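You operate a simulated robot arm through the tools that you are given. There is no shell and no other tool. Be economical: measure what you need, move in short steps, check, and stop when the job is done.

You run a simulated two-armed robot. Do the job below in one go: nothing can be reset, and whatever is moved stays where it is left.

## Task
Pick up the small brown box with one hand, pass it to the other hand and put it on the top of the small steel chest. Put the grey bar from the blue tray in the teal tray. Take the grey screw clamp and leave it on the green bench shelf. Take the job card on the white bench top and put it away on the small steel bench shelf. Take the cream handled pad on the brown bench top and put it away on the tall rack middle shelf. Fetch the brown block and set it on the large grey sheet. Fetch the black block and set it on the brown bench top. Take the cream block and put it on the orange card. Put two of the ribbed copper blocks from the tall rack worktop on the white bench top. Put the long wooden block on the teal bench top away on the black bench top. Put one of the grey caps from the green bench top on the green card. Lift the teal chest lid open. Do these in any order. Set down upright: small brown box, job card, cream handled pad, grey cap.

Only the result counts: the job must be done as asked and must still hold three seconds after the hand-in. Knocking over, shifting, dropping, spilling or breaking anything else fails it. Lids that push on must go on centred and level and be pressed home; caps that screw on are set level and turned clockwise until they are tight. Flat cloth is picked up by pressing the open fingertips on it (5 to 10 N) and closing them slowly along it; thin cloth reads only 2 to 8 mm in the jaws.

## Robot
Two 7-joint arms with fingered hands on one trunk, on a base that drives. Base frame: it is fixed to the floor where the robot stands at the start and does not move with it; the origin is under the middle of the robot, x ahead of it, y to its left, z up; the surface under the hand at the start is at about z = 0.86. Readings come in m, rad, newtons and seconds.
The left shoulder is at the start at [0.07, 0.166, 1.143], the right one opposite. With the tool pointing down near the work surface each hand reaches from about 0.46 to 0.96 m from the robot's upright axis, wherever it stands, measured 20 degrees to its own side. Places, roughly: black bench top [1.4, 6.2, 0.9]; black block (5x3x3 cm) [0.4, -2.4, 0.9]; brown bench top [1.4, -1.7, 0.9]; brown block (6x9x4 cm) [0.6, -2.3, 0.9]; cream block (5x3x3 cm) [0.4, -2.5, 0.9]; cream handled pad (15x4x9 cm) [1.3, -1.7, 0.9]; green bench shelf [0.6, 3.9, 0.2]; green card [0.75, 5, 0.75]; grey bar (3x11x3 cm) [0.4, 0.7, 0.9]; grey cap (6x7x9 cm) [0.7, 4.6, 0.9]; grey screw clamp (20x12x6 cm) [0.3, -0.6, 1]; job card [0.5, -1, 1]; large grey sheet (24x17x1 cm) [0.7, -2.5, 0.9]; long wooden block (6x13x5 cm) [0.6, 5.9, 0.9]; orange card [0.75, 0.5, 0.75]; ribbed copper block (6x3x3 cm) [1.4, -5.3, 0.9]; small brown box (7x16x12 cm) [0.7, 0.2, 0.9]; small steel bench shelf [6.5, -2.1, 0.3]; tall rack middle shelf (208x24 cm) [1.18, -4.46, 1.22]; teal chest lid [-2.2, 5.1, 1]; teal tray (30x20x5 cm) [1.2, 2.8, 0.9]; top of the small steel chest [0.5, 4.7, 0.5]; white bench top [0.6, -0.5, 0.9]. Payload 4.1 kg a hand.
The TCP of each hand is the grasp point between the finger pads, 0.032 m short of the fingertips. In the tool frame z runs along the fingers and y along their closing line. The gripper opens to 0.108 m. The gripper's body begins 0.038 m behind the TCP. The gripper is a hand of 4 fingers: y runs from the thumb to the fingers, the wrist lies at [-0.016, -0.108, -0.186] in the tool frame.
Orientation is told as [roll, pitch, yaw] about the base's x, y, z axes, in that order, counted from this pose: with the fingers straight down and the wrist toward the robot, the tool's x, y and z point along [0, 1, 0], [1, 0, 0] and [0, 0, -1] of the base frame.

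## Interface
- The arms move only by the tool drive_tool. It takes "left_motion", "right_motion" or both (then of equal length, played together; a hand with none holds still); each is a list that holds one entry, the list of rows, each a list of 6 numbers: the shift along the tool's x, y, z in units of 250 mm (1.0 is 250 mm), then the turn, a rotation vector about the tool's x, y, z in units of 120 degrees (1.0 is 120 degrees). In form: [[[dx, dy, dz, wx, wy, wz], ...]]. A call has 1 to 10 rows; each row is the pose to reach, as a shift and turn from the pose commanded when the call began, along the tool's axes at that moment. A call with a number of a shift or a turn outside -1 to 1 is refused whole. Each row takes 0.2 s and may step no farther than 0.05 m and 0.15 rad from the row before; otherwise, the whole call is refused. Where a pose cannot be reached the arm comes as near as it can. A force on the tool above 40 N (or 10 N above the force at the start of the call, whichever is more), or a blocked arm, ends the call early, and 0.2 s more pass. In this call time passes only in rows, and 0.2 s behind the last. It gives the time, the measured TCP pose, the force on the tool (base axes), the opening and the grip force at its end, in the units of the frame above (readings bear some noise), with the torque about the TCP (base axes, N m) and any sound that the robot's microphone picked up, and new pictures: "views" is both (left out), scene, wrist or none (wrist: the cameras of the hands that moved).
- Cameras (640 x 400 px; columns grow to the right, rows downward): "scene" is now at [0.1384, 0.0154, 1.3921]; the picture's right is [0.10, -0.99, 0.00], its down [-0.44, -0.05, -0.90] and it looks along [0.89, 0.09, -0.44] (base axes); focal length 214 px, centre (320, 200). "left" rides on the left gripper at [-0.064, -0.093, -0.132] in its tool frame; the picture's right is [-0.80, -0.28, 0.53], its down [0.55, -0.71, 0.45] and it looks along [0.25, 0.65, 0.72] (tool axes); focal length 247 px, centre (320, 200). "right" rides on the right gripper at [0.064, -0.093, -0.132] in its tool frame; the picture's right is [-0.80, 0.28, -0.53], its down [-0.55, -0.71, 0.45] and it looks along [-0.25, 0.65, 0.72] (tool axes); focal length 247 px, centre (320, 200). There is no depth. A picture from a camera that has moved, and an enlarged one, comes with that camera's place and axes in the base frame and with its lens. The place of the scene camera against the robot may be out by one fixed shift of up to 0.012 m in any direction.
- lift_body(by): slides the trunk up (or, below 0, down) by that many m; the arms and the scene camera ride with it, the base frame stays. It gives what a move gives, with no picture.
- roll_base(legs): drives the robot by 1 to 6 legs, each [ahead, left, turn to the left] in m, m and rad, along the robot's own axes; the way and the turn of a leg run together, so that a leg with both is an arc; at most 1.5 m and 3.142 rad a leg. The arms and the cameras ride along, it lands a little off, and it stops where it bumps. It gives what a move gives, and a new picture of the scene camera.
- finger_targets(index, middle, ring, thumb_bend, hand): sets how far each is bent, from 0 (flat) to 1 (curled in); at 0.3 the hand is open as for a grip, at 0.7 the pads meet at the TCP. One left out holds its place. A second passes; each finger stops where it meets its share of the squeeze, and holds until it gets a number again. It is the only way to open and close the hand. It gives what a move gives, with no picture; readings hold the bend of each and the force on the fingers (four entries, about 0 where the hand has none), thumb and palm.
- head_to(pan, tilt): turns the head with the scene camera to pan (to the left, within 1.501 rad either way) and tilt (down, from -0.506 to 1.204), counted from straight ahead of the robot. It gives what a move gives, and a new picture of the scene camera.
- inspect(camera, box): a new picture of the part [left, top, right, bottom] of that camera's present view, enlarged. No time passes.
- sign_off(): hands the job in; it is judged then, once.

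Go step by step. Nothing tells you exact positions but the pictures and the camera data: compare them with the known pose of the tool, close in by small moves and look again before you grip or let go. The budget is 588 turns and 360 pictures, counting those below and the enlarged ones. Unless the task says otherwise, let go and move clear before handing in.

The tools are called after ">>>" as name(argument=value, ...) on one line, values as JSON. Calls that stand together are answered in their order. drive_tool: Moves the arms, as the interface text tells. Its arguments: {"type":"object","properties":{"left_motion":{"type":"array"},"right_motion":{"type":"array"},"views":{"type":"string","enum":["both","scene","wrist","none"]}},"required":[]} The other tools are called the same way: lift_body (by) slides the trunk up or down; finger_targets (index, middle, ring, thumb_bend, hand) moves the fingers one by one; roll_base (legs) drives the base; head_to (pan, tilt) turns the head that bears the scene camera; inspect (camera, box) takes an enlarged picture of a part of a camera's view; sign_off () hands the job in.

At the start:

```text
t: 0.0
left_ee_pos: [0.6357, 0.2236, 1.2318]
left_ee_rot: [0.0, -0.001, 0.0]
left_ft_force: [0.5, 0.0, 0.4]
left_torque: [0.02, 0.0, -0.01]
left_width: 0.1075
left_grip_force: 0.1
left_shape: jaw
left_bend: [0.3, 0.3, 0.3, 0.3]
left_finger forces: [0.0, 0.0, 0.1, 0.0, 0.0, 0.0]
right_ee_pos: [0.6043, -0.2341, 1.2917]
right_ee_rot: [-0.002, -0.001, 0.001]
right_ft_force: [0.1, 0.3, 0.3]
right_torque: [0.04, 0.01, -0.01]
right_width: 0.1077
right_grip_force: 0.0
right_shape: jaw
right_bend: [0.3, 0.3, 0.3, 0.3]
right_finger forces: [0.1, 0.0, 0.1, 0.0, 0.0, 0.0]
trunk travel left (down, up): [-0.65, 0.29]
robot x, y, heading: [0.0025, 0.0001, -0.003]
head pan, tilt: [0.103, 0.459]
```

scene: 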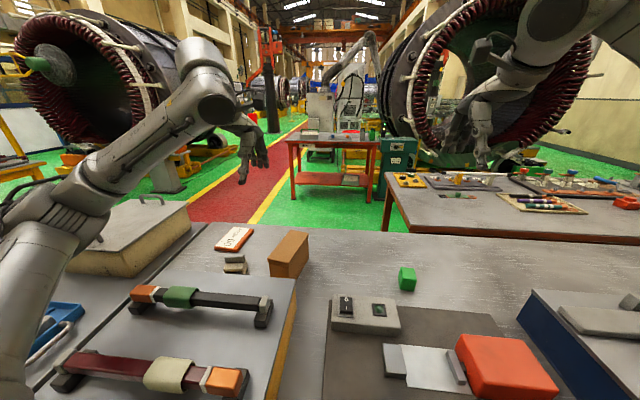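
right: 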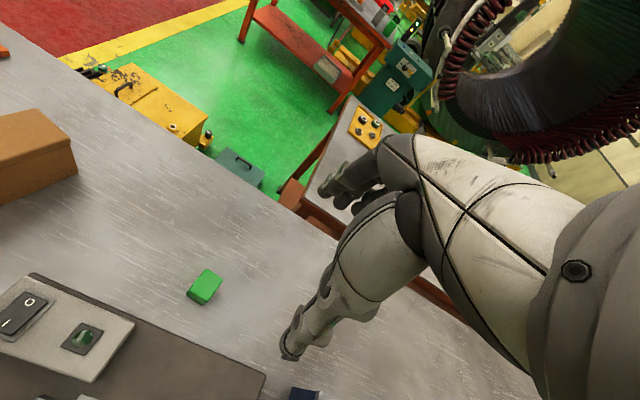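
left: 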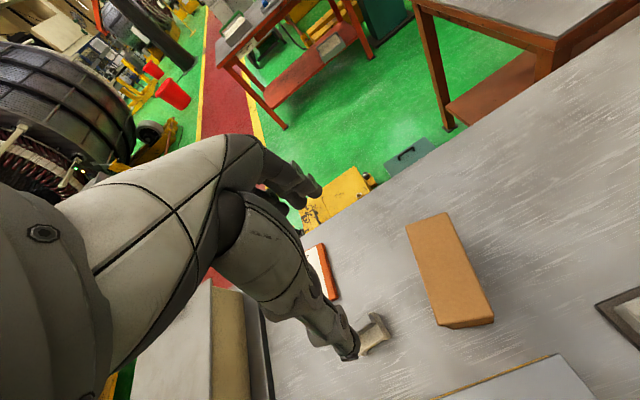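

The brown box stands ahead on the near bench with the other items around it; I look around to map the scene first.

>>> head_to(pan=0.9, tilt=0.6)

>>> head_to(pan=-0.9, tilt=0.6)

>>> head_to(pan=0, tilt=0.9)

```text
t: 1.1
left_ee_pos: [0.6357, 0.2236, 1.2306]
left_ee_rot: [0.001, 0.0, 0.0]
left_ft_force: [-0.3, 0.6, -0.4]
left_torque: [0.02, -0.02, 0.03]
left_width: 0.1076
left_grip_force: 0.0
left_shape: jaw
left_bend: [0.3, 0.3, 0.3, 0.3]
left_finger forces: [0.1, 0.0, 0.0, 0.1, 0.1, 0.0]
right_ee_pos: [0.6032, -0.2345, 1.2921]
right_ee_rot: [0.0, 0.001, 0.001]
right_ft_force: [1.1, 0.4, -0.1]
right_torque: [-0.03, 0.02, -0.02]
right_width: 0.1077
right_grip_force: 0.0
right_shape: jaw
right_bend: [0.3, 0.3, 0.3, 0.3]
right_finger forces: [0.0, 0.1, 0.0, 0.0, 0.1, 0.0]
trunk travel left (down, up): [-0.65, 0.29]
robot x, y, heading: [0.0004, -0.0014, -0.001]
head pan, tilt: [0.901, 0.6]
camera scene: at [0.1022, 0.0752, 1.3795], right [0.78, -0.62, 0.0], down [-0.35, -0.44, -0.83], along [0.51, 0.65, -0.56], focal length 214 px, centre (320, 200)
```

scene: 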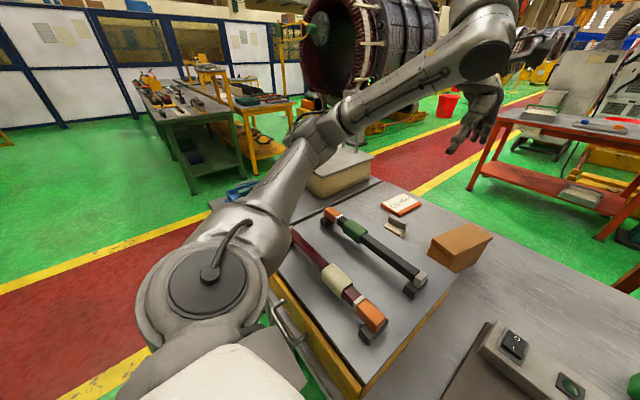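

```text
t: 2.9
left_ee_pos: [0.636, 0.2246, 1.2307]
left_ee_rot: [0.0, -0.001, 0.001]
left_ft_force: [0.0, -0.4, 1.1]
left_torque: [-0.04, 0.0, -0.02]
left_width: 0.1074
left_grip_force: 0.1
left_shape: jaw
left_bend: [0.3, 0.3, 0.3, 0.3]
left_finger forces: [0.1, 0.0, 0.1, 0.1, 0.1, 0.0]
right_ee_pos: [0.6036, -0.2346, 1.292]
right_ee_rot: [0.001, 0.0, -0.001]
right_ft_force: [0.1, 0.3, -0.1]
right_torque: [-0.02, -0.01, 0.0]
right_width: 0.1074
right_grip_force: 0.0
right_shape: jaw
right_bend: [0.3, 0.3, 0.3, 0.3]
right_finger forces: [0.1, 0.1, 0.0, 0.0, 0.0, 0.1]
trunk travel left (down, up): [-0.65, 0.29]
robot x, y, heading: [-0.0016, -0.0, -0.001]
head pan, tilt: [-0.901, 0.6]
camera scene: at [0.1021, -0.0632, 1.3795], right [-0.78, -0.62, 0.0], down [-0.35, 0.44, -0.82], along [0.51, -0.65, -0.57], focal length 214 px, centre (320, 200)
```

scene: 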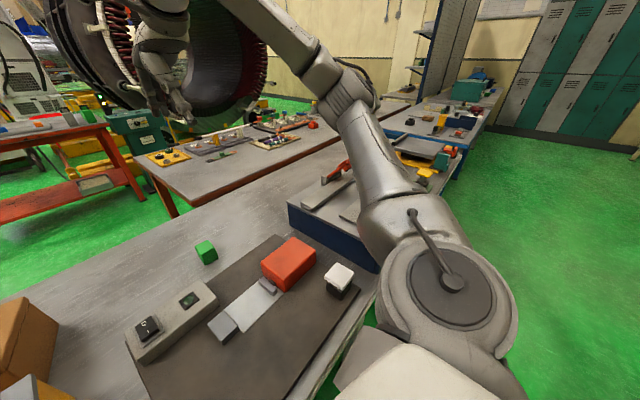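

```text
t: 4.1
left_ee_pos: [0.635, 0.2227, 1.2309]
left_ee_rot: [0.0, 0.0, 0.0]
left_ft_force: [0.3, -0.3, 0.0]
left_torque: [0.03, -0.03, -0.01]
left_width: 0.1075
left_grip_force: 0.1
left_shape: jaw
left_bend: [0.3, 0.3, 0.3, 0.3]
left_finger forces: [0.0, 0.1, 0.0, 0.1, 0.0, 0.1]
right_ee_pos: [0.6043, -0.2346, 1.2916]
right_ee_rot: [0.0, -0.002, 0.0]
right_ft_force: [0.1, -0.5, 0.7]
right_torque: [0.01, 0.04, 0.0]
right_width: 0.1075
right_grip_force: 0.0
right_shape: jaw
right_bend: [0.3, 0.3, 0.3, 0.3]
right_finger forces: [0.0, 0.0, 0.1, 0.0, 0.0, 0.1]
trunk travel left (down, up): [-0.65, 0.29]
robot x, y, heading: [-0.0003, -0.0013, -0.0]
head pan, tilt: [0.0, 0.901]
camera scene: at [0.1227, 0.0059, 1.3547], right [0.0, -1.0, 0.0], down [-0.78, 0.0, -0.62], along [0.62, 0.0, -0.78], focal length 214 px, centre (320, 200)
```

scene: 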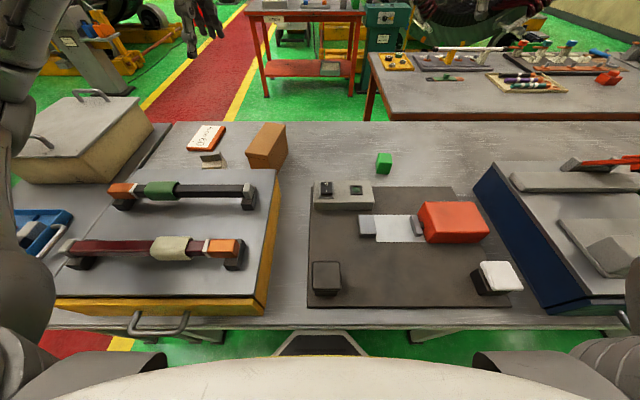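

I zoom in on the brown box and the tray corner to measure them.

>>> inspect(camera="scene", box=[170, 105, 330, 205])

>>> inspect(camera="scene", box=[0, 180, 160, 280])

>>> inspect(camera="left", box=[240, 180, 560, 380])

```text
4.00 times, centred on (250, 155) of scene
camera zoom: at [0.1227, 0.0059, 1.3547], right [0.0, -1.0, 0.0], down [-0.78, 0.0, -0.62], along [0.62, 0.0, -0.78], focal length 858 px, centre (600, 380)
```

zoom: 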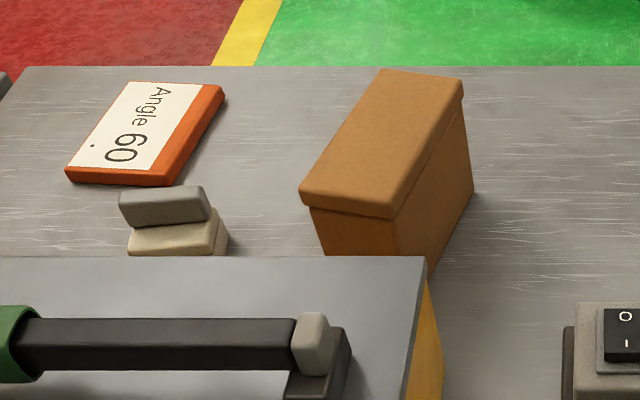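

```text
4.00 times, centred on (80, 230) of scene
camera zoom: at [0.1227, 0.0059, 1.3547], right [0.0, -1.0, 0.0], down [-0.78, 0.0, -0.62], along [0.62, 0.0, -0.78], focal length 858 px, centre (1280, 80)
```

zoom: 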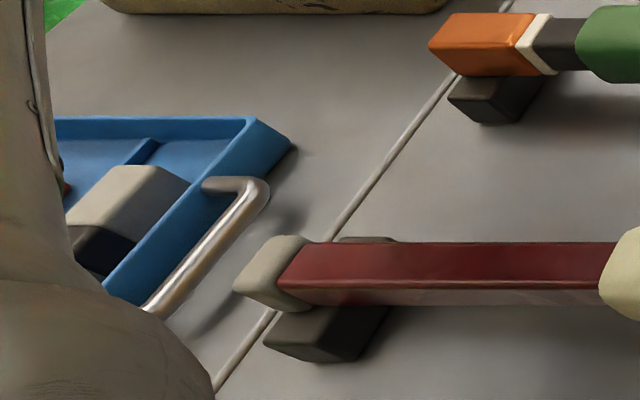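

```text
2.00 times, centred on (400, 280) of left
camera zoom: at [0.5434, 0.1592, 1.3614], right [-0.28, -0.8, -0.53], down [-0.71, 0.55, -0.45], along [0.65, 0.25, -0.72], focal length 494 px, centre (160, 40)
```

zoom: 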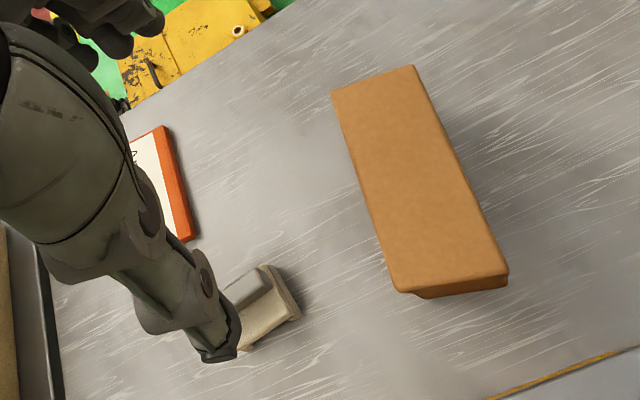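

The box stands on its narrow side, centre near [0.66, 0.16], long axis turned about −0.22 rad. I'll take it with the right hand at its near end, so the left can take the far end; first I bring the right hand over and the left out of the way.

>>> drive_tool(right_motion=[[[0.08, 0.004, 0.02, 0, 0, -0.0645], [0.16, 0.008, 0.04, 0, 0, -0.129], [0.24, 0.012, 0.06, 0, 0, -0.1935], [0.32, 0.016, 0.08, 0, 0, -0.258], [0.4, 0.02, 0.1, 0, 0, -0.3225], [0.48, 0.024, 0.12, 0, 0, -0.387], [0.56, 0.028, 0.14, 0, 0, -0.4515], [0.64, 0.032, 0.16, 0, 0, -0.516], [0.72, 0.036, 0.18, 0, 0, -0.5805], [0.8, 0.04, 0.2, 0, 0, -0.645]]], left_motion=[[[0.1, 0, 0, 0, 0, 0], [0.2, 0, 0, 0, 0, 0], [0.3, 0, 0, 0, 0, 0], [0.4, 0, 0, 0, 0, 0], [0.5, 0, 0, 0, 0, 0], [0.6, 0, 0, 0, 0, 0], [0.7, 0, 0, 0, 0, 0], [0.8, 0, 0, 0, 0, 0], [0.9, 0, 0, 0, 0, 0], [1, 0, 0, 0, 0, 0]]], views="none")

```text
t: 6.3
left_ee_pos: [0.6322, 0.4751, 1.2335]
left_ee_rot: [-0.001, -0.003, 0.002]
left_ft_force: [-0.7, 0.2, 1.2]
left_torque: [-0.01, 0.0, -0.01]
left_width: 0.1078
left_grip_force: 0.0
left_shape: jaw
left_bend: [0.3, 0.3, 0.3, 0.3]
left_finger forces: [0.1, 0.0, 0.0, 0.1, 0.0, 0.0]
right_ee_pos: [0.4178, -0.1318, 1.2319]
right_ee_rot: [0.019, -0.001, 1.299]
right_ft_force: [-2.3, 0.5, 0.4]
right_torque: [0.05, -0.15, -0.03]
right_width: 0.1081
right_grip_force: 0.0
right_shape: jaw
right_bend: [0.3, 0.3, 0.3, 0.3]
right_finger forces: [0.1, 0.0, 0.0, 0.1, 0.0, 0.0]
right hand out of reach, approached as far as the arm can: row 6, 7, 8, 9, 10
trunk travel left (down, up): [-0.65, 0.29]
robot x, y, heading: [-0.001, -0.0002, -0.001]
head pan, tilt: [0.0, 0.901]
```

The right hand couldn't reach that pose at this height; I try lower and forward with the same yaw.

>>> drive_tool(right_motion=[[[-0.12, 0.03, 0.08, 0, 0, 0], [-0.24, 0.06, 0.16, 0, 0, 0], [-0.36, 0.09, 0.24, 0, 0, 0], [-0.48, 0.12, 0.32, 0, 0, 0], [-0.6, 0.15, 0.4, 0, 0, 0]]], views="scene")

```text
t: 7.5
left_ee_pos: [0.6354, 0.4748, 1.232]
left_ee_rot: [-0.001, 0.001, 0.0]
left_ft_force: [-0.1, -0.8, 0.1]
left_torque: [0.01, -0.02, 0.0]
left_width: 0.1076
left_grip_force: 0.1
left_shape: jaw
left_bend: [0.3, 0.3, 0.3, 0.3]
left_finger forces: [0.0, 0.0, 0.1, 0.0, 0.0, 0.0]
right_ee_pos: [0.4211, -0.1318, 1.2211]
right_ee_rot: [0.022, 0.0, 1.298]
right_ft_force: [0.7, -1.0, -0.7]
right_torque: [0.0, 0.02, -0.01]
right_width: 0.1081
right_grip_force: 0.0
right_shape: jaw
right_bend: [0.3, 0.3, 0.3, 0.3]
right_finger forces: [0.0, 0.1, 0.0, 0.1, 0.1, 0.0]
right hand out of reach, approached as far as the arm can: row 1, 2, 3, 4, 5
trunk travel left (down, up): [-0.65, 0.29]
robot x, y, heading: [-0.0016, 0.0003, 0.0]
head pan, tilt: [0.0, 0.901]
camera scene: at [0.1225, 0.0061, 1.3547], right [0.0, -1.0, 0.0], down [-0.78, 0.0, -0.62], along [0.62, 0.0, -0.78], focal length 214 px, centre (320, 200)
```

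scene: 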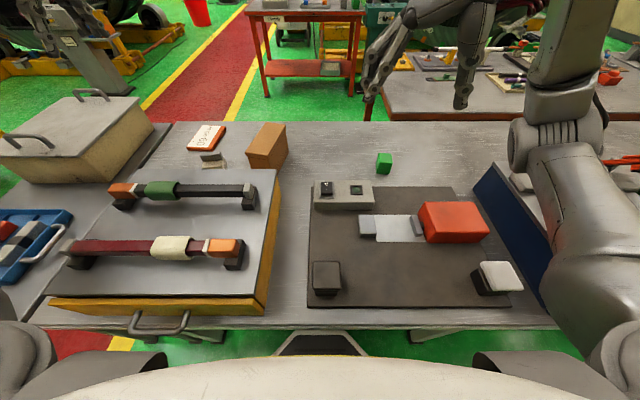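

I unwind and test the opposite yaw direction to learn the hand's range.

>>> drive_tool(right_motion=[[[0, 0, 0, 0, 0, 0.065], [0, 0, 0, 0, 0, 0.13], [0, 0, 0, 0, 0, 0.195], [0, 0, 0, 0, 0, 0.26], [0, 0, 0, 0, 0, 0.325], [0, 0, 0, 0, 0, 0.39], [0, 0, 0, 0, 0, 0.455], [0, 0, 0, 0, 0, 0.52], [0, 0, 0, 0, 0, 0.585], [0, 0, 0, 0, 0, 0.65]]], views="none")

>>> drive_tool(right_motion=[[[0, 0.06, 0, 0, 0, 0.065], [0, 0.12, 0, 0, 0, 0.13], [0, 0.18, 0, 0, 0, 0.195], [0, 0.24, 0, 0, 0, 0.26], [0, 0.3, 0, 0, 0, 0.325], [0, 0.36, 0, 0, 0, 0.39], [0, 0.42, 0, 0, 0, 0.455], [0, 0.48, 0, 0, 0, 0.52], [0, 0.54, 0, 0, 0, 0.585], [0, 0.6, 0, 0, 0, 0.65]]], left_motion=[[[0, 0, 0, 0, 0, 0.065], [0, 0, 0, 0, 0, 0.13], [0, 0, 0, 0, 0, 0.195], [0, 0, 0, 0, 0, 0.26], [0, 0, 0, 0, 0, 0.325], [0, 0, 0, 0, 0, 0.39], [0, 0, 0, 0, 0, 0.455], [0, 0, 0, 0, 0, 0.52], [0, 0, 0, 0, 0, 0.585], [0, 0, 0, 0, 0, 0.65]]], views="none")

```text
t: 9.7
left_ee_pos: [0.6337, 0.4751, 1.2316]
left_ee_rot: [0.001, 0.0, 0.0]
left_ft_force: [0.2, 0.6, -0.6]
left_torque: [0.0, -0.04, 0.0]
left_width: 0.1076
left_grip_force: 0.0
left_shape: jaw
left_bend: [0.3, 0.3, 0.3, 0.3]
left_finger forces: [0.1, 0.1, 0.0, 0.0, 0.0, 0.0]
right_ee_pos: [0.4182, -0.1347, 1.2214]
right_ee_rot: [0.003, 0.021, -0.064]
right_ft_force: [0.5, 0.1, 0.4]
right_torque: [-0.02, -0.01, 0.01]
right_width: 0.108
right_grip_force: 0.0
right_shape: jaw
right_bend: [0.3, 0.3, 0.3, 0.3]
right_finger forces: [0.0, 0.1, 0.0, 0.1, 0.1, 0.0]
trunk travel left (down, up): [-0.65, 0.29]
robot x, y, heading: [-0.0007, 0.0034, 0.002]
head pan, tilt: [0.0, 0.901]
```

```text
t: 11.9
left_ee_pos: [0.6364, 0.4738, 1.231]
left_ee_rot: [0.002, 0.0, -1.363]
left_ft_force: [-0.2, -0.2, 0.3]
left_torque: [0.02, 0.01, 0.0]
left_width: 0.1074
left_grip_force: 0.0
left_shape: jaw
left_bend: [0.3, 0.3, 0.3, 0.3]
left_finger forces: [0.0, 0.1, 0.0, 0.1, 0.0, 0.0]
right_ee_pos: [0.5705, -0.1444, 1.2161]
right_ee_rot: [-0.019, 0.008, -1.424]
right_ft_force: [-0.1, -0.8, -0.7]
right_torque: [-0.01, -0.01, 0.01]
right_width: 0.1083
right_grip_force: 0.1
right_shape: jaw
right_bend: [0.3, 0.3, 0.3, 0.3]
right_finger forces: [0.0, 0.0, 0.0, 0.0, 0.0, 0.0]
trunk travel left (down, up): [-0.65, 0.29]
robot x, y, heading: [-0.0016, 0.0007, 0.002]
head pan, tilt: [0.0, 0.901]
```

Both hands take about −1.4 of yaw; I'll use the left hand with the wrist on the inner side (+1.35) for the box, then hand over with both hands at yaw 0. Unwinding the left, clearing the right.

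>>> drive_tool(left_motion=[[[0, 0, 0, 0, 0, -0.065], [0, 0, 0, 0, 0, -0.13], [0, 0, 0, 0, 0, -0.195], [0, 0, 0, 0, 0, -0.26], [0, 0, 0, 0, 0, -0.325], [0, 0, 0, 0, 0, -0.39], [0, 0, 0, 0, 0, -0.455], [0, 0, 0, 0, 0, -0.52], [0, 0, 0, 0, 0, -0.585], [0, 0, 0, 0, 0, -0.65]]], right_motion=[[[0, 0.08, 0, 0, 0, -0.068], [0, 0.16, 0, 0, 0, -0.136], [0, 0.24, 0, 0, 0, -0.204], [0, 0.32, 0, 0, 0, -0.272], [0, 0.4, 0, 0, 0, -0.34], [0, 0.48, 0, 0, 0, -0.408], [0, 0.56, 0, 0, 0, -0.476], [0, 0.64, 0, 0, 0, -0.544], [0, 0.72, 0, 0, 0, -0.612], [0, 0.8, 0, 0, 0, -0.68]]], views="none")

>>> drive_tool(left_motion=[[[-0.08, 0, 0.01, 0, 0, -0.0645], [-0.16, 0, 0.02, 0, 0, -0.129], [-0.24, 0, 0.03, 0, 0, -0.1935], [-0.32, 0, 0.04, 0, 0, -0.258], [-0.4, 0, 0.05, 0, 0, -0.3225], [-0.48, 0, 0.06, 0, 0, -0.387], [-0.56, 0, 0.07, 0, 0, -0.4515], [-0.64, 0, 0.08, 0, 0, -0.516], [-0.72, 0, 0.09, 0, 0, -0.5805], [-0.8, 0, 0.1, 0, 0, -0.645]]], views="wrist")

```text
t: 14.1
left_ee_pos: [0.6358, 0.4723, 1.2303]
left_ee_rot: [0.0, 0.0, 0.003]
left_ft_force: [-0.1, 0.4, 0.1]
left_torque: [0.01, -0.02, 0.01]
left_width: 0.1076
left_grip_force: 0.1
left_shape: jaw
left_bend: [0.3, 0.3, 0.3, 0.3]
left_finger forces: [0.1, 0.0, 0.1, 0.0, 0.1, 0.0]
right_ee_pos: [0.5998, -0.3443, 1.2147]
right_ee_rot: [0.008, 0.02, 0.003]
right_ft_force: [0.0, -0.7, -0.6]
right_torque: [0.03, 0.01, -0.01]
right_width: 0.1079
right_grip_force: 0.0
right_shape: jaw
right_bend: [0.3, 0.3, 0.3, 0.3]
right_finger forces: [0.1, 0.0, 0.0, 0.0, 0.0, 0.1]
trunk travel left (down, up): [-0.65, 0.29]
robot x, y, heading: [0.0006, 0.003, -0.001]
head pan, tilt: [0.0, 0.901]
```

```text
t: 16.3
left_ee_pos: [0.6357, 0.2699, 1.2055]
left_ee_rot: [0.001, -0.001, 1.354]
left_ft_force: [-0.1, -0.2, 0.2]
left_torque: [0.02, 0.01, 0.02]
left_width: 0.1077
left_grip_force: 0.0
left_shape: jaw
left_bend: [0.3, 0.3, 0.3, 0.3]
left_finger forces: [0.0, 0.0, 0.0, 0.1, 0.0, 0.0]
right_ee_pos: [0.5989, -0.3438, 1.2137]
right_ee_rot: [0.007, 0.02, 0.002]
right_ft_force: [-0.3, -0.3, -1.4]
right_torque: [0.01, -0.05, 0.0]
right_width: 0.1079
right_grip_force: 0.1
right_shape: jaw
right_bend: [0.3, 0.3, 0.3, 0.3]
right_finger forces: [0.1, 0.0, 0.1, 0.1, 0.0, 0.1]
trunk travel left (down, up): [-0.65, 0.29]
robot x, y, heading: [-0.0002, 0.0014, -0.002]
head pan, tilt: [0.0, 0.901]
camera left: at [0.6794, 0.1664, 1.3364], right [0.72, -0.45, -0.53], down [-0.69, -0.57, -0.45], along [-0.1, 0.69, -0.72], focal length 247 px, centre (320, 200)
```

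left: 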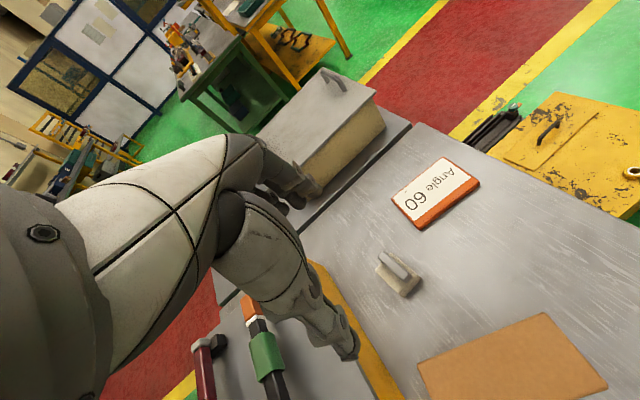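

Box centre is confirmed at about [0.661, 0.156]. I move over the near end and go down to just above gripping height.

>>> drive_tool(left_motion=[[[-0.01, -0.14, 0, 0, 0, 0], [-0.02, -0.28, 0, 0, 0, 0], [-0.027, -0.42, 0, 0, 0, 0], [-0.027, -0.42, 0.15, 0, 0, 0.003], [-0.027, -0.42, 0.3, 0, 0, 0.006], [-0.027, -0.42, 0.45, 0, 0, 0.006], [-0.027, -0.42, 0.6, 0, 0, 0.006], [-0.027, -0.42, 0.72, 0, 0, 0.006]]], views="both")

```text
t: 18.1
left_ee_pos: [0.618, 0.1705, 1.0236]
left_ee_rot: [0.0, 0.0, 1.338]
left_ft_force: [0.1, -0.5, -0.2]
left_torque: [0.05, 0.02, -0.03]
left_width: 0.1078
left_grip_force: 0.0
left_shape: jaw
left_bend: [0.3, 0.3, 0.3, 0.3]
left_finger forces: [0.1, 0.1, 0.1, 0.1, 0.0, 0.0]
right_ee_pos: [0.6004, -0.3429, 1.2144]
right_ee_rot: [0.004, 0.022, 0.002]
right_ft_force: [0.1, 0.1, 0.2]
right_torque: [0.01, 0.01, -0.01]
right_width: 0.1077
right_grip_force: 0.0
right_shape: jaw
right_bend: [0.3, 0.3, 0.3, 0.3]
right_finger forces: [0.1, 0.1, 0.0, 0.1, 0.1, 0.0]
trunk travel left (down, up): [-0.65, 0.29]
robot x, y, heading: [-0.0007, 0.0034, 0.002]
head pan, tilt: [0.0, 0.901]
camera scene: at [0.1233, 0.0061, 1.3547], right [0.0, -1.0, 0.0], down [-0.78, 0.0, -0.62], along [0.62, 0.0, -0.78], focal length 214 px, centre (320, 200)
camera left: at [0.6608, 0.066, 1.1564], right [0.71, -0.46, -0.53], down [-0.7, -0.56, -0.45], along [-0.09, 0.69, -0.72], focal length 247 px, centre (320, 200)
```

scene: 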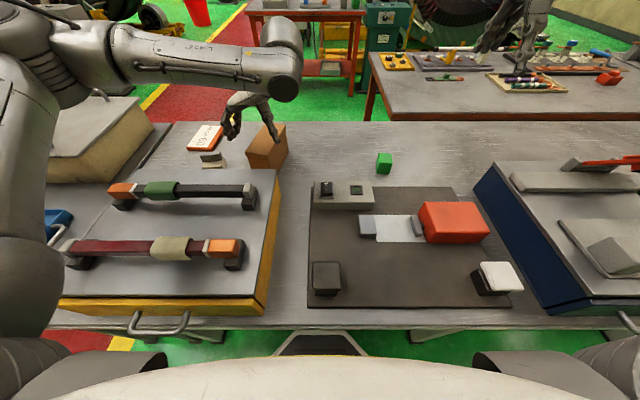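
left: 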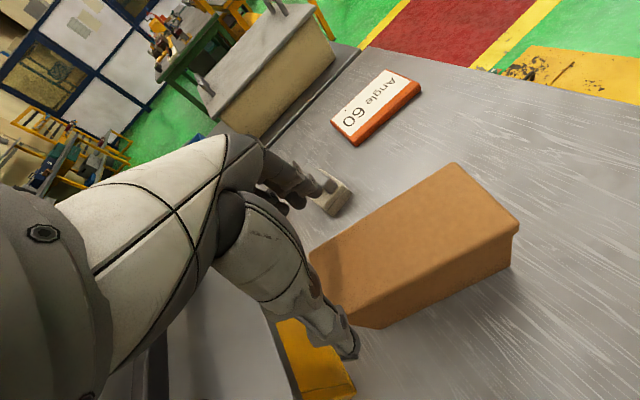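

Aligned well; going down around the box.

>>> drive_tool(left_motion=[[[0, -0.02, 0.08, 0, 0, 0], [0, -0.02, 0.16, 0, 0, 0], [0, -0.02, 0.24, 0, 0, 0], [0, -0.02, 0.3, 0, 0, 0], [0, -0.02, 0.335, 0, 0, 0]]], views="wrist")

```text
t: 19.3
left_ee_pos: [0.6183, 0.1653, 0.9432]
left_ee_rot: [-0.002, -0.001, 1.337]
left_ft_force: [1.1, 2.8, 3.9]
left_torque: [0.05, -0.01, 0.0]
left_width: 0.1076
left_grip_force: 0.0
left_shape: jaw
left_bend: [0.3, 0.3, 0.3, 0.3]
left_finger forces: [3.2, 0.0, 0.0, 0.0, 0.1, 0.0]
right_ee_pos: [0.5986, -0.3419, 1.2161]
right_ee_rot: [0.006, 0.022, 0.001]
right_ft_force: [-1.2, -0.2, 0.8]
right_torque: [0.0, 0.01, -0.03]
right_width: 0.1082
right_grip_force: 0.0
right_shape: jaw
right_bend: [0.3, 0.3, 0.3, 0.3]
right_finger forces: [0.0, 0.1, 0.0, 0.0, 0.0, 0.1]
trunk travel left (down, up): [-0.65, 0.29]
robot x, y, heading: [0.0021, 0.002, -0.003]
head pan, tilt: [0.0, 0.901]
camera left: at [0.6596, 0.0605, 1.074], right [0.71, -0.46, -0.53], down [-0.7, -0.56, -0.45], along [-0.09, 0.69, -0.72], focal length 247 px, centre (320, 200)
```

left: 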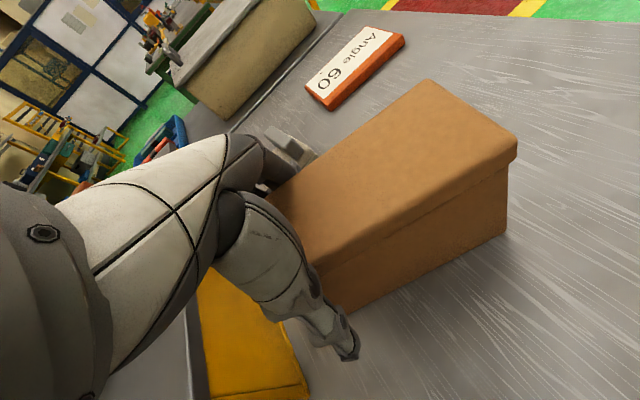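

The index touches the box edge lightly, so I lift a little, shift 9 mm toward the finger side and go down again.

>>> drive_tool(left_motion=[[[0, 0.0, -0.06, 0, 0, 0], [0, 0.036, -0.06, 0, 0, 0], [0, 0.036, 0, 0, 0, 0], [0, 0.036, 0.015, 0, 0, 0]]], views="none")

```text
t: 20.3
left_ee_pos: [0.6193, 0.1722, 0.9407]
left_ee_rot: [-0.006, -0.001, 1.338]
left_ft_force: [-0.5, -2.0, 15.3]
left_torque: [-0.53, 0.12, 0.02]
left_width: 0.1081
left_grip_force: 0.0
left_shape: jaw
left_bend: [0.3, 0.3, 0.3, 0.29]
left_finger forces: [0.1, 0.1, 0.0, 0.0, 12.5, 0.0]
right_ee_pos: [0.5975, -0.3438, 1.2154]
right_ee_rot: [0.007, 0.02, 0.001]
right_ft_force: [0.0, 0.2, -0.5]
right_torque: [0.0, -0.02, 0.01]
right_width: 0.1079
right_grip_force: 0.1
right_shape: jaw
right_bend: [0.3, 0.3, 0.3, 0.3]
right_finger forces: [0.0, 0.0, 0.0, 0.0, 0.1, 0.0]
trunk travel left (down, up): [-0.65, 0.29]
robot x, y, heading: [0.0002, 0.0011, -0.001]
head pan, tilt: [0.0, 0.901]
```

Now the thumb bears on the lid; I back up and centre between the two.

>>> drive_tool(left_motion=[[[0, 0, -0.05, 0, 0, 0], [0, -0.018, -0.05, 0, 0, 0], [0, -0.018, -0.01, 0, 0, 0]]], views="none")

```text
t: 21.1
left_ee_pos: [0.6196, 0.1702, 0.9402]
left_ee_rot: [0.001, -0.001, 1.34]
left_ft_force: [-0.4, 1.0, 2.8]
left_torque: [0.01, -0.06, 0.02]
left_width: 0.1078
left_grip_force: 0.1
left_shape: jaw
left_bend: [0.3, 0.3, 0.3, 0.3]
left_finger forces: [1.5, 0.0, 0.0, 0.0, 1.0, 0.1]
right_ee_pos: [0.5993, -0.3418, 1.2152]
right_ee_rot: [0.005, 0.021, 0.001]
right_ft_force: [-0.9, 0.2, -0.3]
right_torque: [-0.03, 0.01, 0.0]
right_width: 0.108
right_grip_force: 0.1
right_shape: jaw
right_bend: [0.3, 0.3, 0.3, 0.3]
right_finger forces: [0.0, 0.1, 0.0, 0.1, 0.0, 0.0]
trunk travel left (down, up): [-0.65, 0.29]
robot x, y, heading: [0.0036, 0.0037, 0.003]
head pan, tilt: [0.0, 0.901]
```

Light, balanced contact — I close the hand.

>>> finger_targets(hand="left", index=0.7, middle=0.7, ring=0.7, thumb_bend=0.7)

>>> drive_tool(left_motion=[[[0, 0, -0.06, 0, 0, 0], [0, 0, -0.12, 0, 0, 0]]], views="wrist")

```text
t: 22.1
left_ee_pos: [0.6176, 0.1696, 0.9414]
left_ee_rot: [-0.002, 0.001, 1.34]
left_ft_force: [1.4, 5.0, 10.3]
left_torque: [0.77, -0.17, 0.07]
left_width: 0.0643
left_grip_force: 50.4
left_shape: fingers
left_bend: [0.61, 0.52, 0.5, 0.6]
left_finger forces: [28.7, 10.9, 12.1, 0.0, 48.8, 0.0]
right_ee_pos: [0.5981, -0.3432, 1.2147]
right_ee_rot: [0.006, 0.018, 0.001]
right_ft_force: [-0.3, 0.3, 0.1]
right_torque: [0.0, -0.01, 0.0]
right_width: 0.1081
right_grip_force: 0.1
right_shape: jaw
right_bend: [0.3, 0.3, 0.3, 0.3]
right_finger forces: [0.1, 0.0, 0.0, 0.0, 0.0, 0.0]
trunk travel left (down, up): [-0.65, 0.29]
robot x, y, heading: [0.0028, -0.0051, -0.001]
head pan, tilt: [0.0, 0.901]
```

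```text
t: 22.7
left_ee_pos: [0.619, 0.1678, 0.9702]
left_ee_rot: [-0.001, -0.001, 1.336]
left_ft_force: [-1.3, 0.7, -2.4]
left_torque: [0.06, 0.1, -0.01]
left_width: 0.0642
left_grip_force: 45.8
left_shape: fingers
left_bend: [0.63, 0.52, 0.51, 0.6]
left_finger forces: [23.7, 9.5, 10.5, 0.0, 48.0, 0.0]
right_ee_pos: [0.5982, -0.3431, 1.2149]
right_ee_rot: [0.004, 0.021, 0.002]
right_ft_force: [0.2, -0.7, 0.3]
right_torque: [0.01, 0.0, -0.01]
right_width: 0.1083
right_grip_force: 0.1
right_shape: jaw
right_bend: [0.3, 0.3, 0.3, 0.3]
right_finger forces: [0.0, 0.1, 0.1, 0.1, 0.1, 0.0]
trunk travel left (down, up): [-0.65, 0.29]
robot x, y, heading: [-0.003, 0.0014, 0.002]
head pan, tilt: [0.0, 0.901]
camera left: at [0.6607, 0.0635, 1.1011], right [0.71, -0.46, -0.53], down [-0.7, -0.56, -0.45], along [-0.09, 0.69, -0.72], focal length 247 px, centre (320, 200)
```

left: 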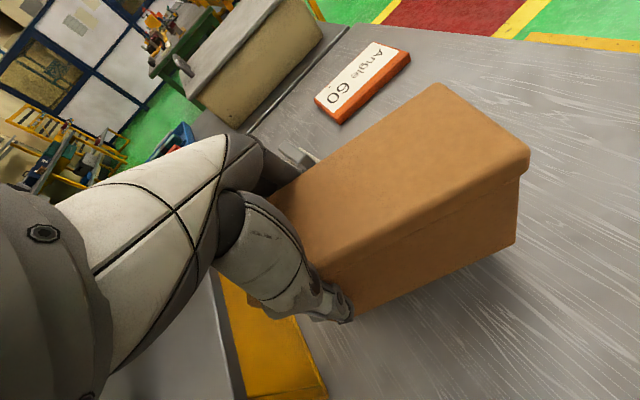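

Lifted cleanly. Now up and turn to yaw 0 in front of the robot for the hand-over.

>>> drive_tool(left_motion=[[[0, 0, -0.18, 0, 0, 0], [0, 0, -0.36, 0, 0, 0], [0, 0, -0.54, 0, 0, 0], [0, 0, -0.72, 0, 0, 0]]], views="none")

>>> drive_tool(left_motion=[[[-0.003, -0.048, 0, 0, 0, 0.064], [-0.006, -0.096, 0, 0, 0, 0.128], [-0.01, -0.144, 0, 0, 0, 0.192], [-0.013, -0.192, 0, 0, 0, 0.256], [-0.016, -0.24, 0, 0, 0, 0.32], [-0.019, -0.288, 0, 0, 0, 0.384], [-0.022, -0.336, 0, 0, 0, 0.448], [-0.026, -0.384, 0, 0, 0, 0.512], [-0.029, -0.432, 0, 0, 0, 0.576], [-0.032, -0.48, 0, 0, 0, 0.638]]], views="scene")

```text
t: 23.7
left_ee_pos: [0.6197, 0.1705, 1.1519]
left_ee_rot: [0.0, 0.0, 1.338]
left_ft_force: [-0.1, -0.4, -2.4]
left_torque: [0.05, 0.12, 0.01]
left_width: 0.0641
left_grip_force: 45.5
left_shape: fingers
left_bend: [0.63, 0.52, 0.51, 0.6]
left_finger forces: [23.4, 9.5, 10.4, 0.1, 47.8, 0.0]
right_ee_pos: [0.5978, -0.3423, 1.2151]
right_ee_rot: [0.008, 0.02, 0.002]
right_ft_force: [-0.7, -0.3, 1.3]
right_torque: [0.02, -0.06, -0.01]
right_width: 0.1079
right_grip_force: 0.0
right_shape: jaw
right_bend: [0.3, 0.3, 0.3, 0.3]
right_finger forces: [0.1, 0.0, 0.0, 0.1, 0.1, 0.0]
trunk travel left (down, up): [-0.65, 0.29]
robot x, y, heading: [-0.0015, 0.0001, -0.002]
head pan, tilt: [0.0, 0.901]
```

```text
t: 25.9
left_ee_pos: [0.6, 0.0491, 1.1505]
left_ee_rot: [-0.001, 0.001, 0.0]
left_ft_force: [-0.2, 0.4, -3.3]
left_torque: [0.14, -0.02, 0.01]
left_width: 0.0644
left_grip_force: 44.9
left_shape: fingers
left_bend: [0.64, 0.53, 0.51, 0.59]
left_finger forces: [23.3, 9.4, 10.2, 0.0, 47.2, 0.0]
right_ee_pos: [0.5997, -0.3425, 1.2133]
right_ee_rot: [0.004, 0.021, 0.002]
right_ft_force: [-0.4, 1.2, -1.1]
right_torque: [-0.03, -0.04, 0.01]
right_width: 0.1081
right_grip_force: 0.1
right_shape: jaw
right_bend: [0.3, 0.3, 0.3, 0.3]
right_finger forces: [0.0, 0.0, 0.0, 0.1, 0.0, 0.1]
trunk travel left (down, up): [-0.65, 0.29]
robot x, y, heading: [0.0026, 0.0013, 0.002]
head pan, tilt: [0.0, 0.901]
camera scene: at [0.1231, 0.0059, 1.3546], right [0.0, -1.0, 0.0], down [-0.78, 0.0, -0.62], along [0.62, 0.0, -0.78], focal length 214 px, centre (320, 200)
```

scene: 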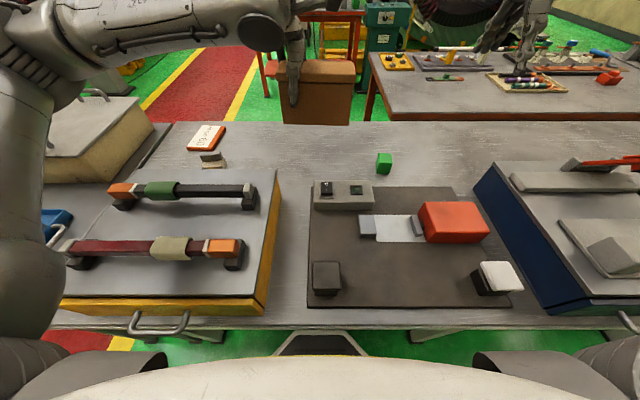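

The box hangs level in the left hand. I open the right hand wider and bring it above the free (right) end.

>>> finger_targets(hand="right", index=0.15, middle=0.15, ring=0.15, thumb_bend=0.15)

>>> drive_tool(right_motion=[[[0.14, 0, -0.05, -0.002, 0, 0], [0.28, 0, -0.1, -0.004, 0, 0], [0.42, 0, -0.15, -0.006, 0, 0], [0.57, 0, -0.2, -0.01, 0, 0]]], views="none")

>>> drive_tool(right_motion=[[[0.14, 0, 0, 0, 0, 0], [0.28, 0, 0, 0, 0, 0], [0.42, 0, 0, 0, 0, 0], [0.56, 0, 0, 0, 0, 0], [0.68, 0, 0, 0, 0, 0]]], views="both")

```text
t: 26.9
left_ee_pos: [0.6009, 0.0496, 1.151]
left_ee_rot: [0.002, 0.001, 0.0]
left_ft_force: [-0.4, 0.4, -3.0]
left_torque: [0.15, 0.01, 0.0]
left_width: 0.0641
left_grip_force: 44.4
left_shape: fingers
left_bend: [0.64, 0.53, 0.51, 0.59]
left_finger forces: [23.3, 9.3, 10.3, 0.0, 47.3, 0.0]
right_ee_pos: [0.5997, -0.3418, 1.2142]
right_ee_rot: [0.005, 0.022, 0.002]
right_ft_force: [0.3, 0.2, -0.6]
right_torque: [-0.02, -0.01, -0.04]
right_width: 0.1443
right_grip_force: 0.0
right_shape: fingers
right_bend: [0.15, 0.15, 0.15, 0.15]
right_finger forces: [0.2, 0.0, 0.0, 0.0, 0.0, 0.0]
trunk travel left (down, up): [-0.65, 0.29]
robot x, y, heading: [-0.0015, 0.0005, -0.001]
head pan, tilt: [0.0, 0.901]
```

```text
t: 27.9
left_ee_pos: [0.5992, 0.0524, 1.1501]
left_ee_rot: [-0.002, 0.003, 0.0]
left_ft_force: [0.1, 1.0, -3.2]
left_torque: [0.1, -0.02, -0.01]
left_width: 0.0645
left_grip_force: 45.0
left_shape: fingers
left_bend: [0.64, 0.53, 0.51, 0.59]
left_finger forces: [23.3, 9.2, 10.4, 0.1, 47.1, 0.1]
right_ee_pos: [0.5998, -0.1991, 1.265]
right_ee_rot: [0.003, 0.0, 0.001]
right_ft_force: [0.1, -0.4, 0.1]
right_torque: [-0.04, 0.0, -0.06]
right_width: 0.1446
right_grip_force: 0.2
right_shape: fingers
right_bend: [0.15, 0.15, 0.15, 0.15]
right_finger forces: [0.1, 0.1, 0.0, 0.0, 0.0, 0.1]
trunk travel left (down, up): [-0.65, 0.29]
robot x, y, heading: [-0.0001, -0.0035, -0.0]
head pan, tilt: [0.0, 0.901]
```

```text
t: 29.1
left_ee_pos: [0.5995, 0.0515, 1.1501]
left_ee_rot: [-0.001, -0.002, 0.001]
left_ft_force: [0.6, 0.4, -1.7]
left_torque: [0.12, -0.03, -0.01]
left_width: 0.0642
left_grip_force: 45.2
left_shape: fingers
left_bend: [0.64, 0.53, 0.51, 0.59]
left_finger forces: [23.3, 9.4, 10.3, 0.0, 47.0, 0.1]
right_ee_pos: [0.5996, -0.0281, 1.2654]
right_ee_rot: [0.007, -0.002, 0.002]
right_ft_force: [0.6, 0.2, -0.3]
right_torque: [0.0, 0.02, 0.0]
right_width: 0.1446
right_grip_force: 0.1
right_shape: fingers
right_bend: [0.15, 0.15, 0.15, 0.15]
right_finger forces: [0.1, 0.0, 0.1, 0.0, 0.0, 0.0]
trunk travel left (down, up): [-0.65, 0.29]
robot x, y, heading: [0.0003, -0.001, -0.002]
head pan, tilt: [0.0, 0.901]
camera scene: at [0.123, 0.0073, 1.3546], right [0.0, -1.0, 0.0], down [-0.78, 0.0, -0.62], along [0.62, 0.0, -0.78], focal length 214 px, centre (320, 200)
camera right: at [0.5064, 0.0364, 1.3959], right [0.28, -0.8, 0.53], down [-0.7, -0.55, -0.45], along [0.65, -0.24, -0.72], focal length 247 px, centre (320, 200)
```

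scene: 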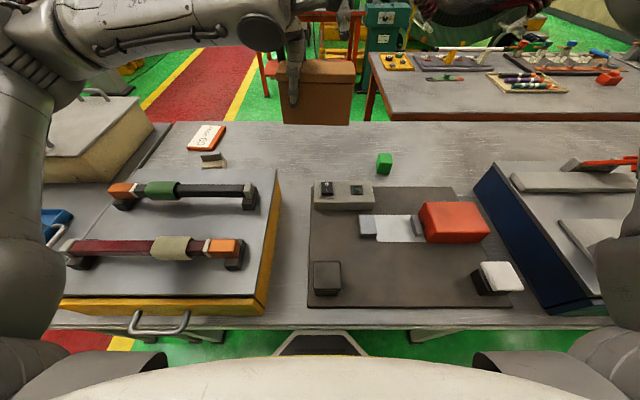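
right: 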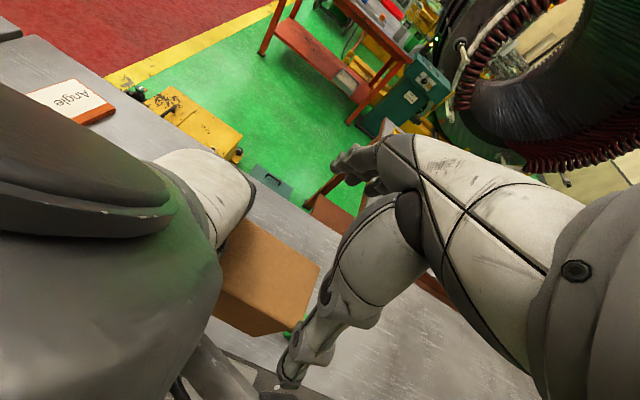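

The wrists would come too close side by side, so I'll have the right hand take the box's right end with the hand rolled about 60° (fingers pointing left and down).

>>> drive_tool(right_motion=[[[-0.09, 0, 0, 0, 0, 0], [-0.18, 0, 0, 0, 0.05, 0], [-0.27, 0, 0, 0, 0.1, 0], [-0.36, 0, 0, 0, 0.16, 0], [-0.45, 0, 0.01, 0, 0.22, 0], [-0.54, 0, 0.02, 0, 0.28, 0], [-0.62, 0, 0.03, 0, 0.34, 0], [-0.68, 0, 0.04, 0, 0.4, 0], [-0.74, 0, 0.06, 0, 0.45, 0], [-0.78, 0, 0.08, 0, 0.5, 0]]], views="both")

```text
t: 31.3
left_ee_pos: [0.5996, 0.0503, 1.1511]
left_ee_rot: [0.002, 0.002, 0.001]
left_ft_force: [0.2, -1.3, -2.7]
left_torque: [0.11, -0.04, 0.0]
left_width: 0.0644
left_grip_force: 45.0
left_shape: fingers
left_bend: [0.64, 0.53, 0.51, 0.59]
left_finger forces: [23.1, 9.3, 10.2, 0.1, 46.9, 0.1]
right_ee_pos: [0.5984, -0.2247, 1.2464]
right_ee_rot: [1.055, 0.001, 0.003]
right_ft_force: [0.0, 0.8, -1.1]
right_torque: [0.03, -0.02, 0.01]
right_width: 0.1445
right_grip_force: 0.1
right_shape: fingers
right_bend: [0.15, 0.15, 0.15, 0.15]
right_finger forces: [0.1, 0.0, 0.0, 0.0, 0.0, 0.0]
trunk travel left (down, up): [-0.65, 0.29]
robot x, y, heading: [0.0004, 0.0004, -0.001]
head pan, tilt: [0.0, 0.901]
camera scene: at [0.1232, 0.0048, 1.3547], right [0.0, -1.0, 0.0], down [-0.78, 0.0, -0.62], along [0.62, 0.0, -0.78], focal length 214 px, centre (320, 200)
camera right: at [0.5073, -0.3087, 1.3651], right [0.28, -0.86, -0.43], down [-0.71, 0.12, -0.7], along [0.65, 0.5, -0.57], focal length 247 px, centre (320, 200)
```

scene: 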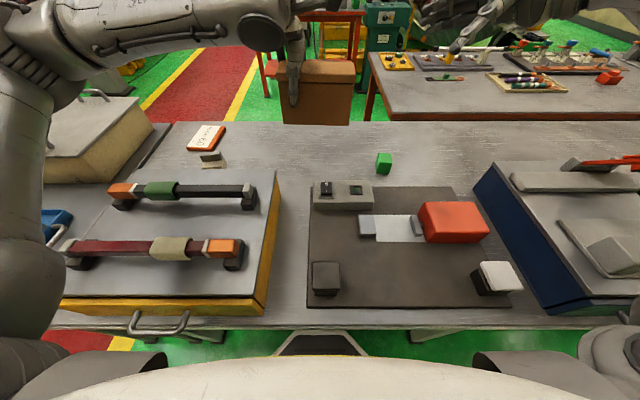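
right: 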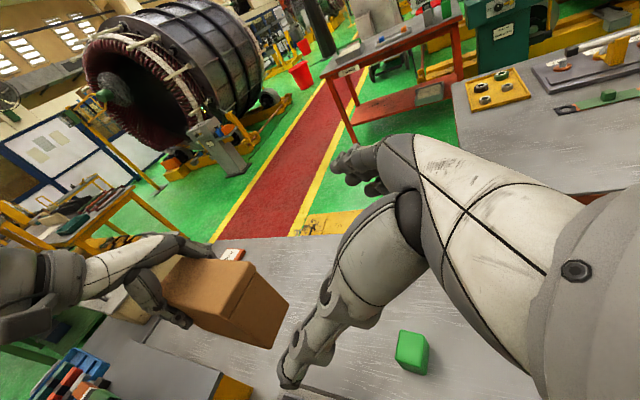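

Reachable. I approach the box's right end along the finger direction, stopping a little short to check.

>>> drive_tool(right_motion=[[[-0.03, 0, 0.14, 0, 0, 0], [-0.055, 0, 0.275, 0, 0, 0], [-0.055, 0, 0.4, 0, 0, 0], [-0.055, 0, 0.52, 0, 0, 0], [-0.055, 0, 0.64, 0, 0, 0]]], views="both")

```text
t: 32.5
left_ee_pos: [0.5997, 0.0513, 1.151]
left_ee_rot: [0.001, 0.002, 0.001]
left_ft_force: [-0.1, -0.6, -3.1]
left_torque: [0.12, -0.05, 0.0]
left_width: 0.0643
left_grip_force: 45.0
left_shape: fingers
left_bend: [0.64, 0.53, 0.51, 0.59]
left_finger forces: [23.2, 9.3, 10.3, 0.0, 46.8, 0.0]
right_ee_pos: [0.5995, -0.091, 1.1544]
right_ee_rot: [1.052, 0.0, 0.001]
right_ft_force: [-0.3, 0.3, -0.2]
right_torque: [-0.01, 0.07, 0.01]
right_width: 0.1446
right_grip_force: 0.1
right_shape: fingers
right_bend: [0.15, 0.15, 0.15, 0.15]
right_finger forces: [0.0, 0.0, 0.0, 0.0, 0.0, 0.0]
trunk travel left (down, up): [-0.65, 0.29]
robot x, y, heading: [0.001, 0.0011, 0.001]
head pan, tilt: [0.0, 0.901]
camera scene: at [0.1236, 0.0068, 1.3546], right [0.0, -1.0, 0.0], down [-0.78, 0.0, -0.62], along [0.62, 0.0, -0.78], focal length 214 px, centre (320, 200)
camera right: at [0.5072, -0.1733, 1.2737], right [0.28, -0.86, -0.43], down [-0.71, 0.12, -0.7], along [0.65, 0.5, -0.57], focal length 247 px, centre (320, 200)
```

scene: 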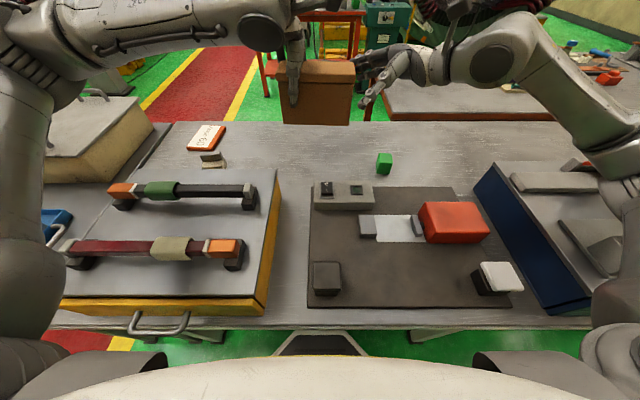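
right: 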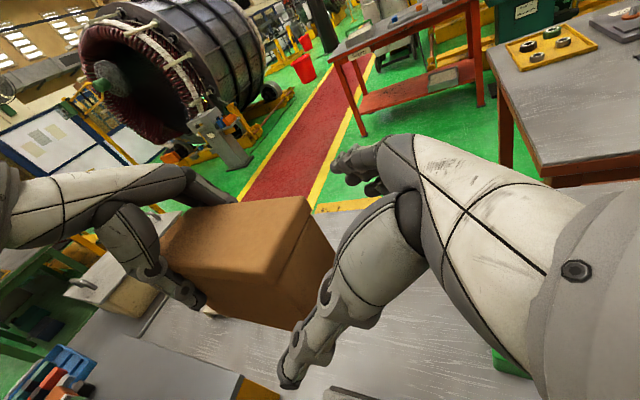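

Lined up; I advance onto the box end.

>>> drive_tool(right_motion=[[[0, 0, 0.08, 0, 0, 0], [0, 0, 0.15, 0, 0, 0], [0, 0, 0.2, 0, 0, 0], [0, 0, 0.23, 0, 0, 0]]], views="both")

```text
t: 33.5
left_ee_pos: [0.5994, 0.0509, 1.1505]
left_ee_rot: [0.0, 0.002, 0.003]
left_ft_force: [0.0, 0.7, -4.1]
left_torque: [0.17, -0.03, 0.01]
left_width: 0.0641
left_grip_force: 44.5
left_shape: fingers
left_bend: [0.64, 0.53, 0.51, 0.59]
left_finger forces: [23.1, 9.3, 10.3, 0.0, 46.6, 0.0]
right_ee_pos: [0.5983, -0.0426, 1.1262]
right_ee_rot: [1.052, 0.0, 0.002]
right_ft_force: [-0.2, -1.0, 0.2]
right_torque: [0.01, -0.01, 0.01]
right_width: 0.1447
right_grip_force: 0.6
right_shape: fingers
right_bend: [0.15, 0.15, 0.15, 0.15]
right_finger forces: [0.0, 0.0, 0.0, 0.1, 0.4, 0.0]
trunk travel left (down, up): [-0.65, 0.29]
robot x, y, heading: [0.001, -0.0016, 0.002]
head pan, tilt: [0.0, 0.901]
camera scene: at [0.1233, 0.0063, 1.3546], right [0.0, -1.0, 0.0], down [-0.78, 0.0, -0.62], along [0.62, 0.0, -0.78], focal length 214 px, centre (320, 200)
camera right: at [0.5076, -0.1251, 1.246], right [0.28, -0.86, -0.43], down [-0.71, 0.12, -0.7], along [0.65, 0.5, -0.57], focal length 247 px, centre (320, 200)
```

scene: 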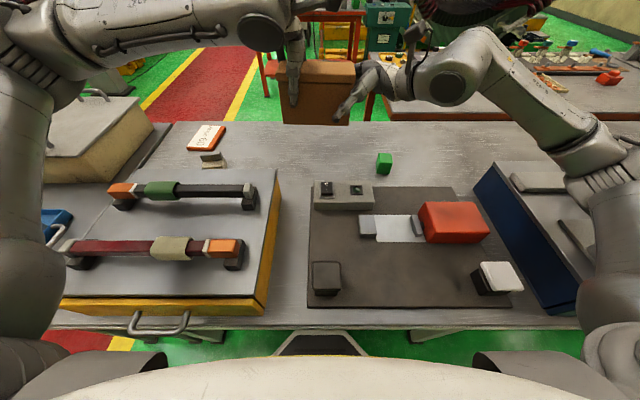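
right: 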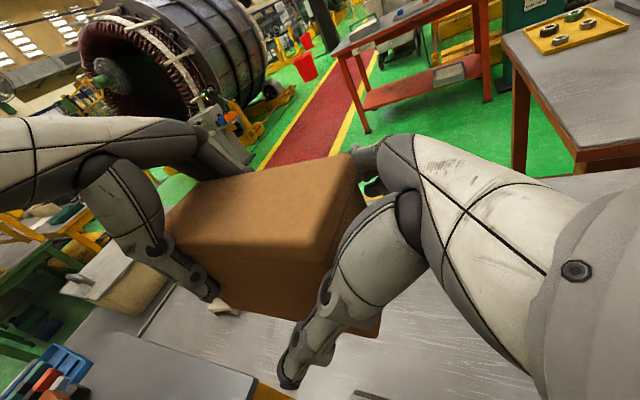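

The fingers cover the end only shallowly; I go 18 mm further, watching force.

>>> drive_tool(right_motion=[[[0, 0, 0.03, 0, 0, 0], [0, 0, 0.06, 0, 0, 0], [0, 0, 0.072, 0, 0, 0]]], views="none")

```text
t: 34.3
left_ee_pos: [0.6003, 0.0529, 1.1503]
left_ee_rot: [0.005, -0.002, 0.01]
left_ft_force: [8.0, 38.2, -5.3]
left_torque: [0.36, -0.17, -0.5]
left_width: 0.0643
left_grip_force: 41.0
left_shape: fingers
left_bend: [0.63, 0.52, 0.51, 0.59]
left_finger forces: [22.0, 9.3, 11.9, 0.0, 39.6, 0.0]
right_ee_pos: [0.599, -0.0291, 1.1159]
right_ee_rot: [1.053, 0.001, -0.002]
right_ft_force: [-8.6, -38.5, 1.1]
right_torque: [1.18, -0.13, 1.16]
right_width: 0.149
right_grip_force: 17.8
right_shape: fingers
right_bend: [0.15, 0.15, 0.15, 0.15]
right_finger forces: [0.1, 0.0, 0.1, 0.0, 36.1, 0.0]
trunk travel left (down, up): [-0.65, 0.29]
robot x, y, heading: [-0.001, 0.0014, -0.006]
head pan, tilt: [0.0, 0.901]
```

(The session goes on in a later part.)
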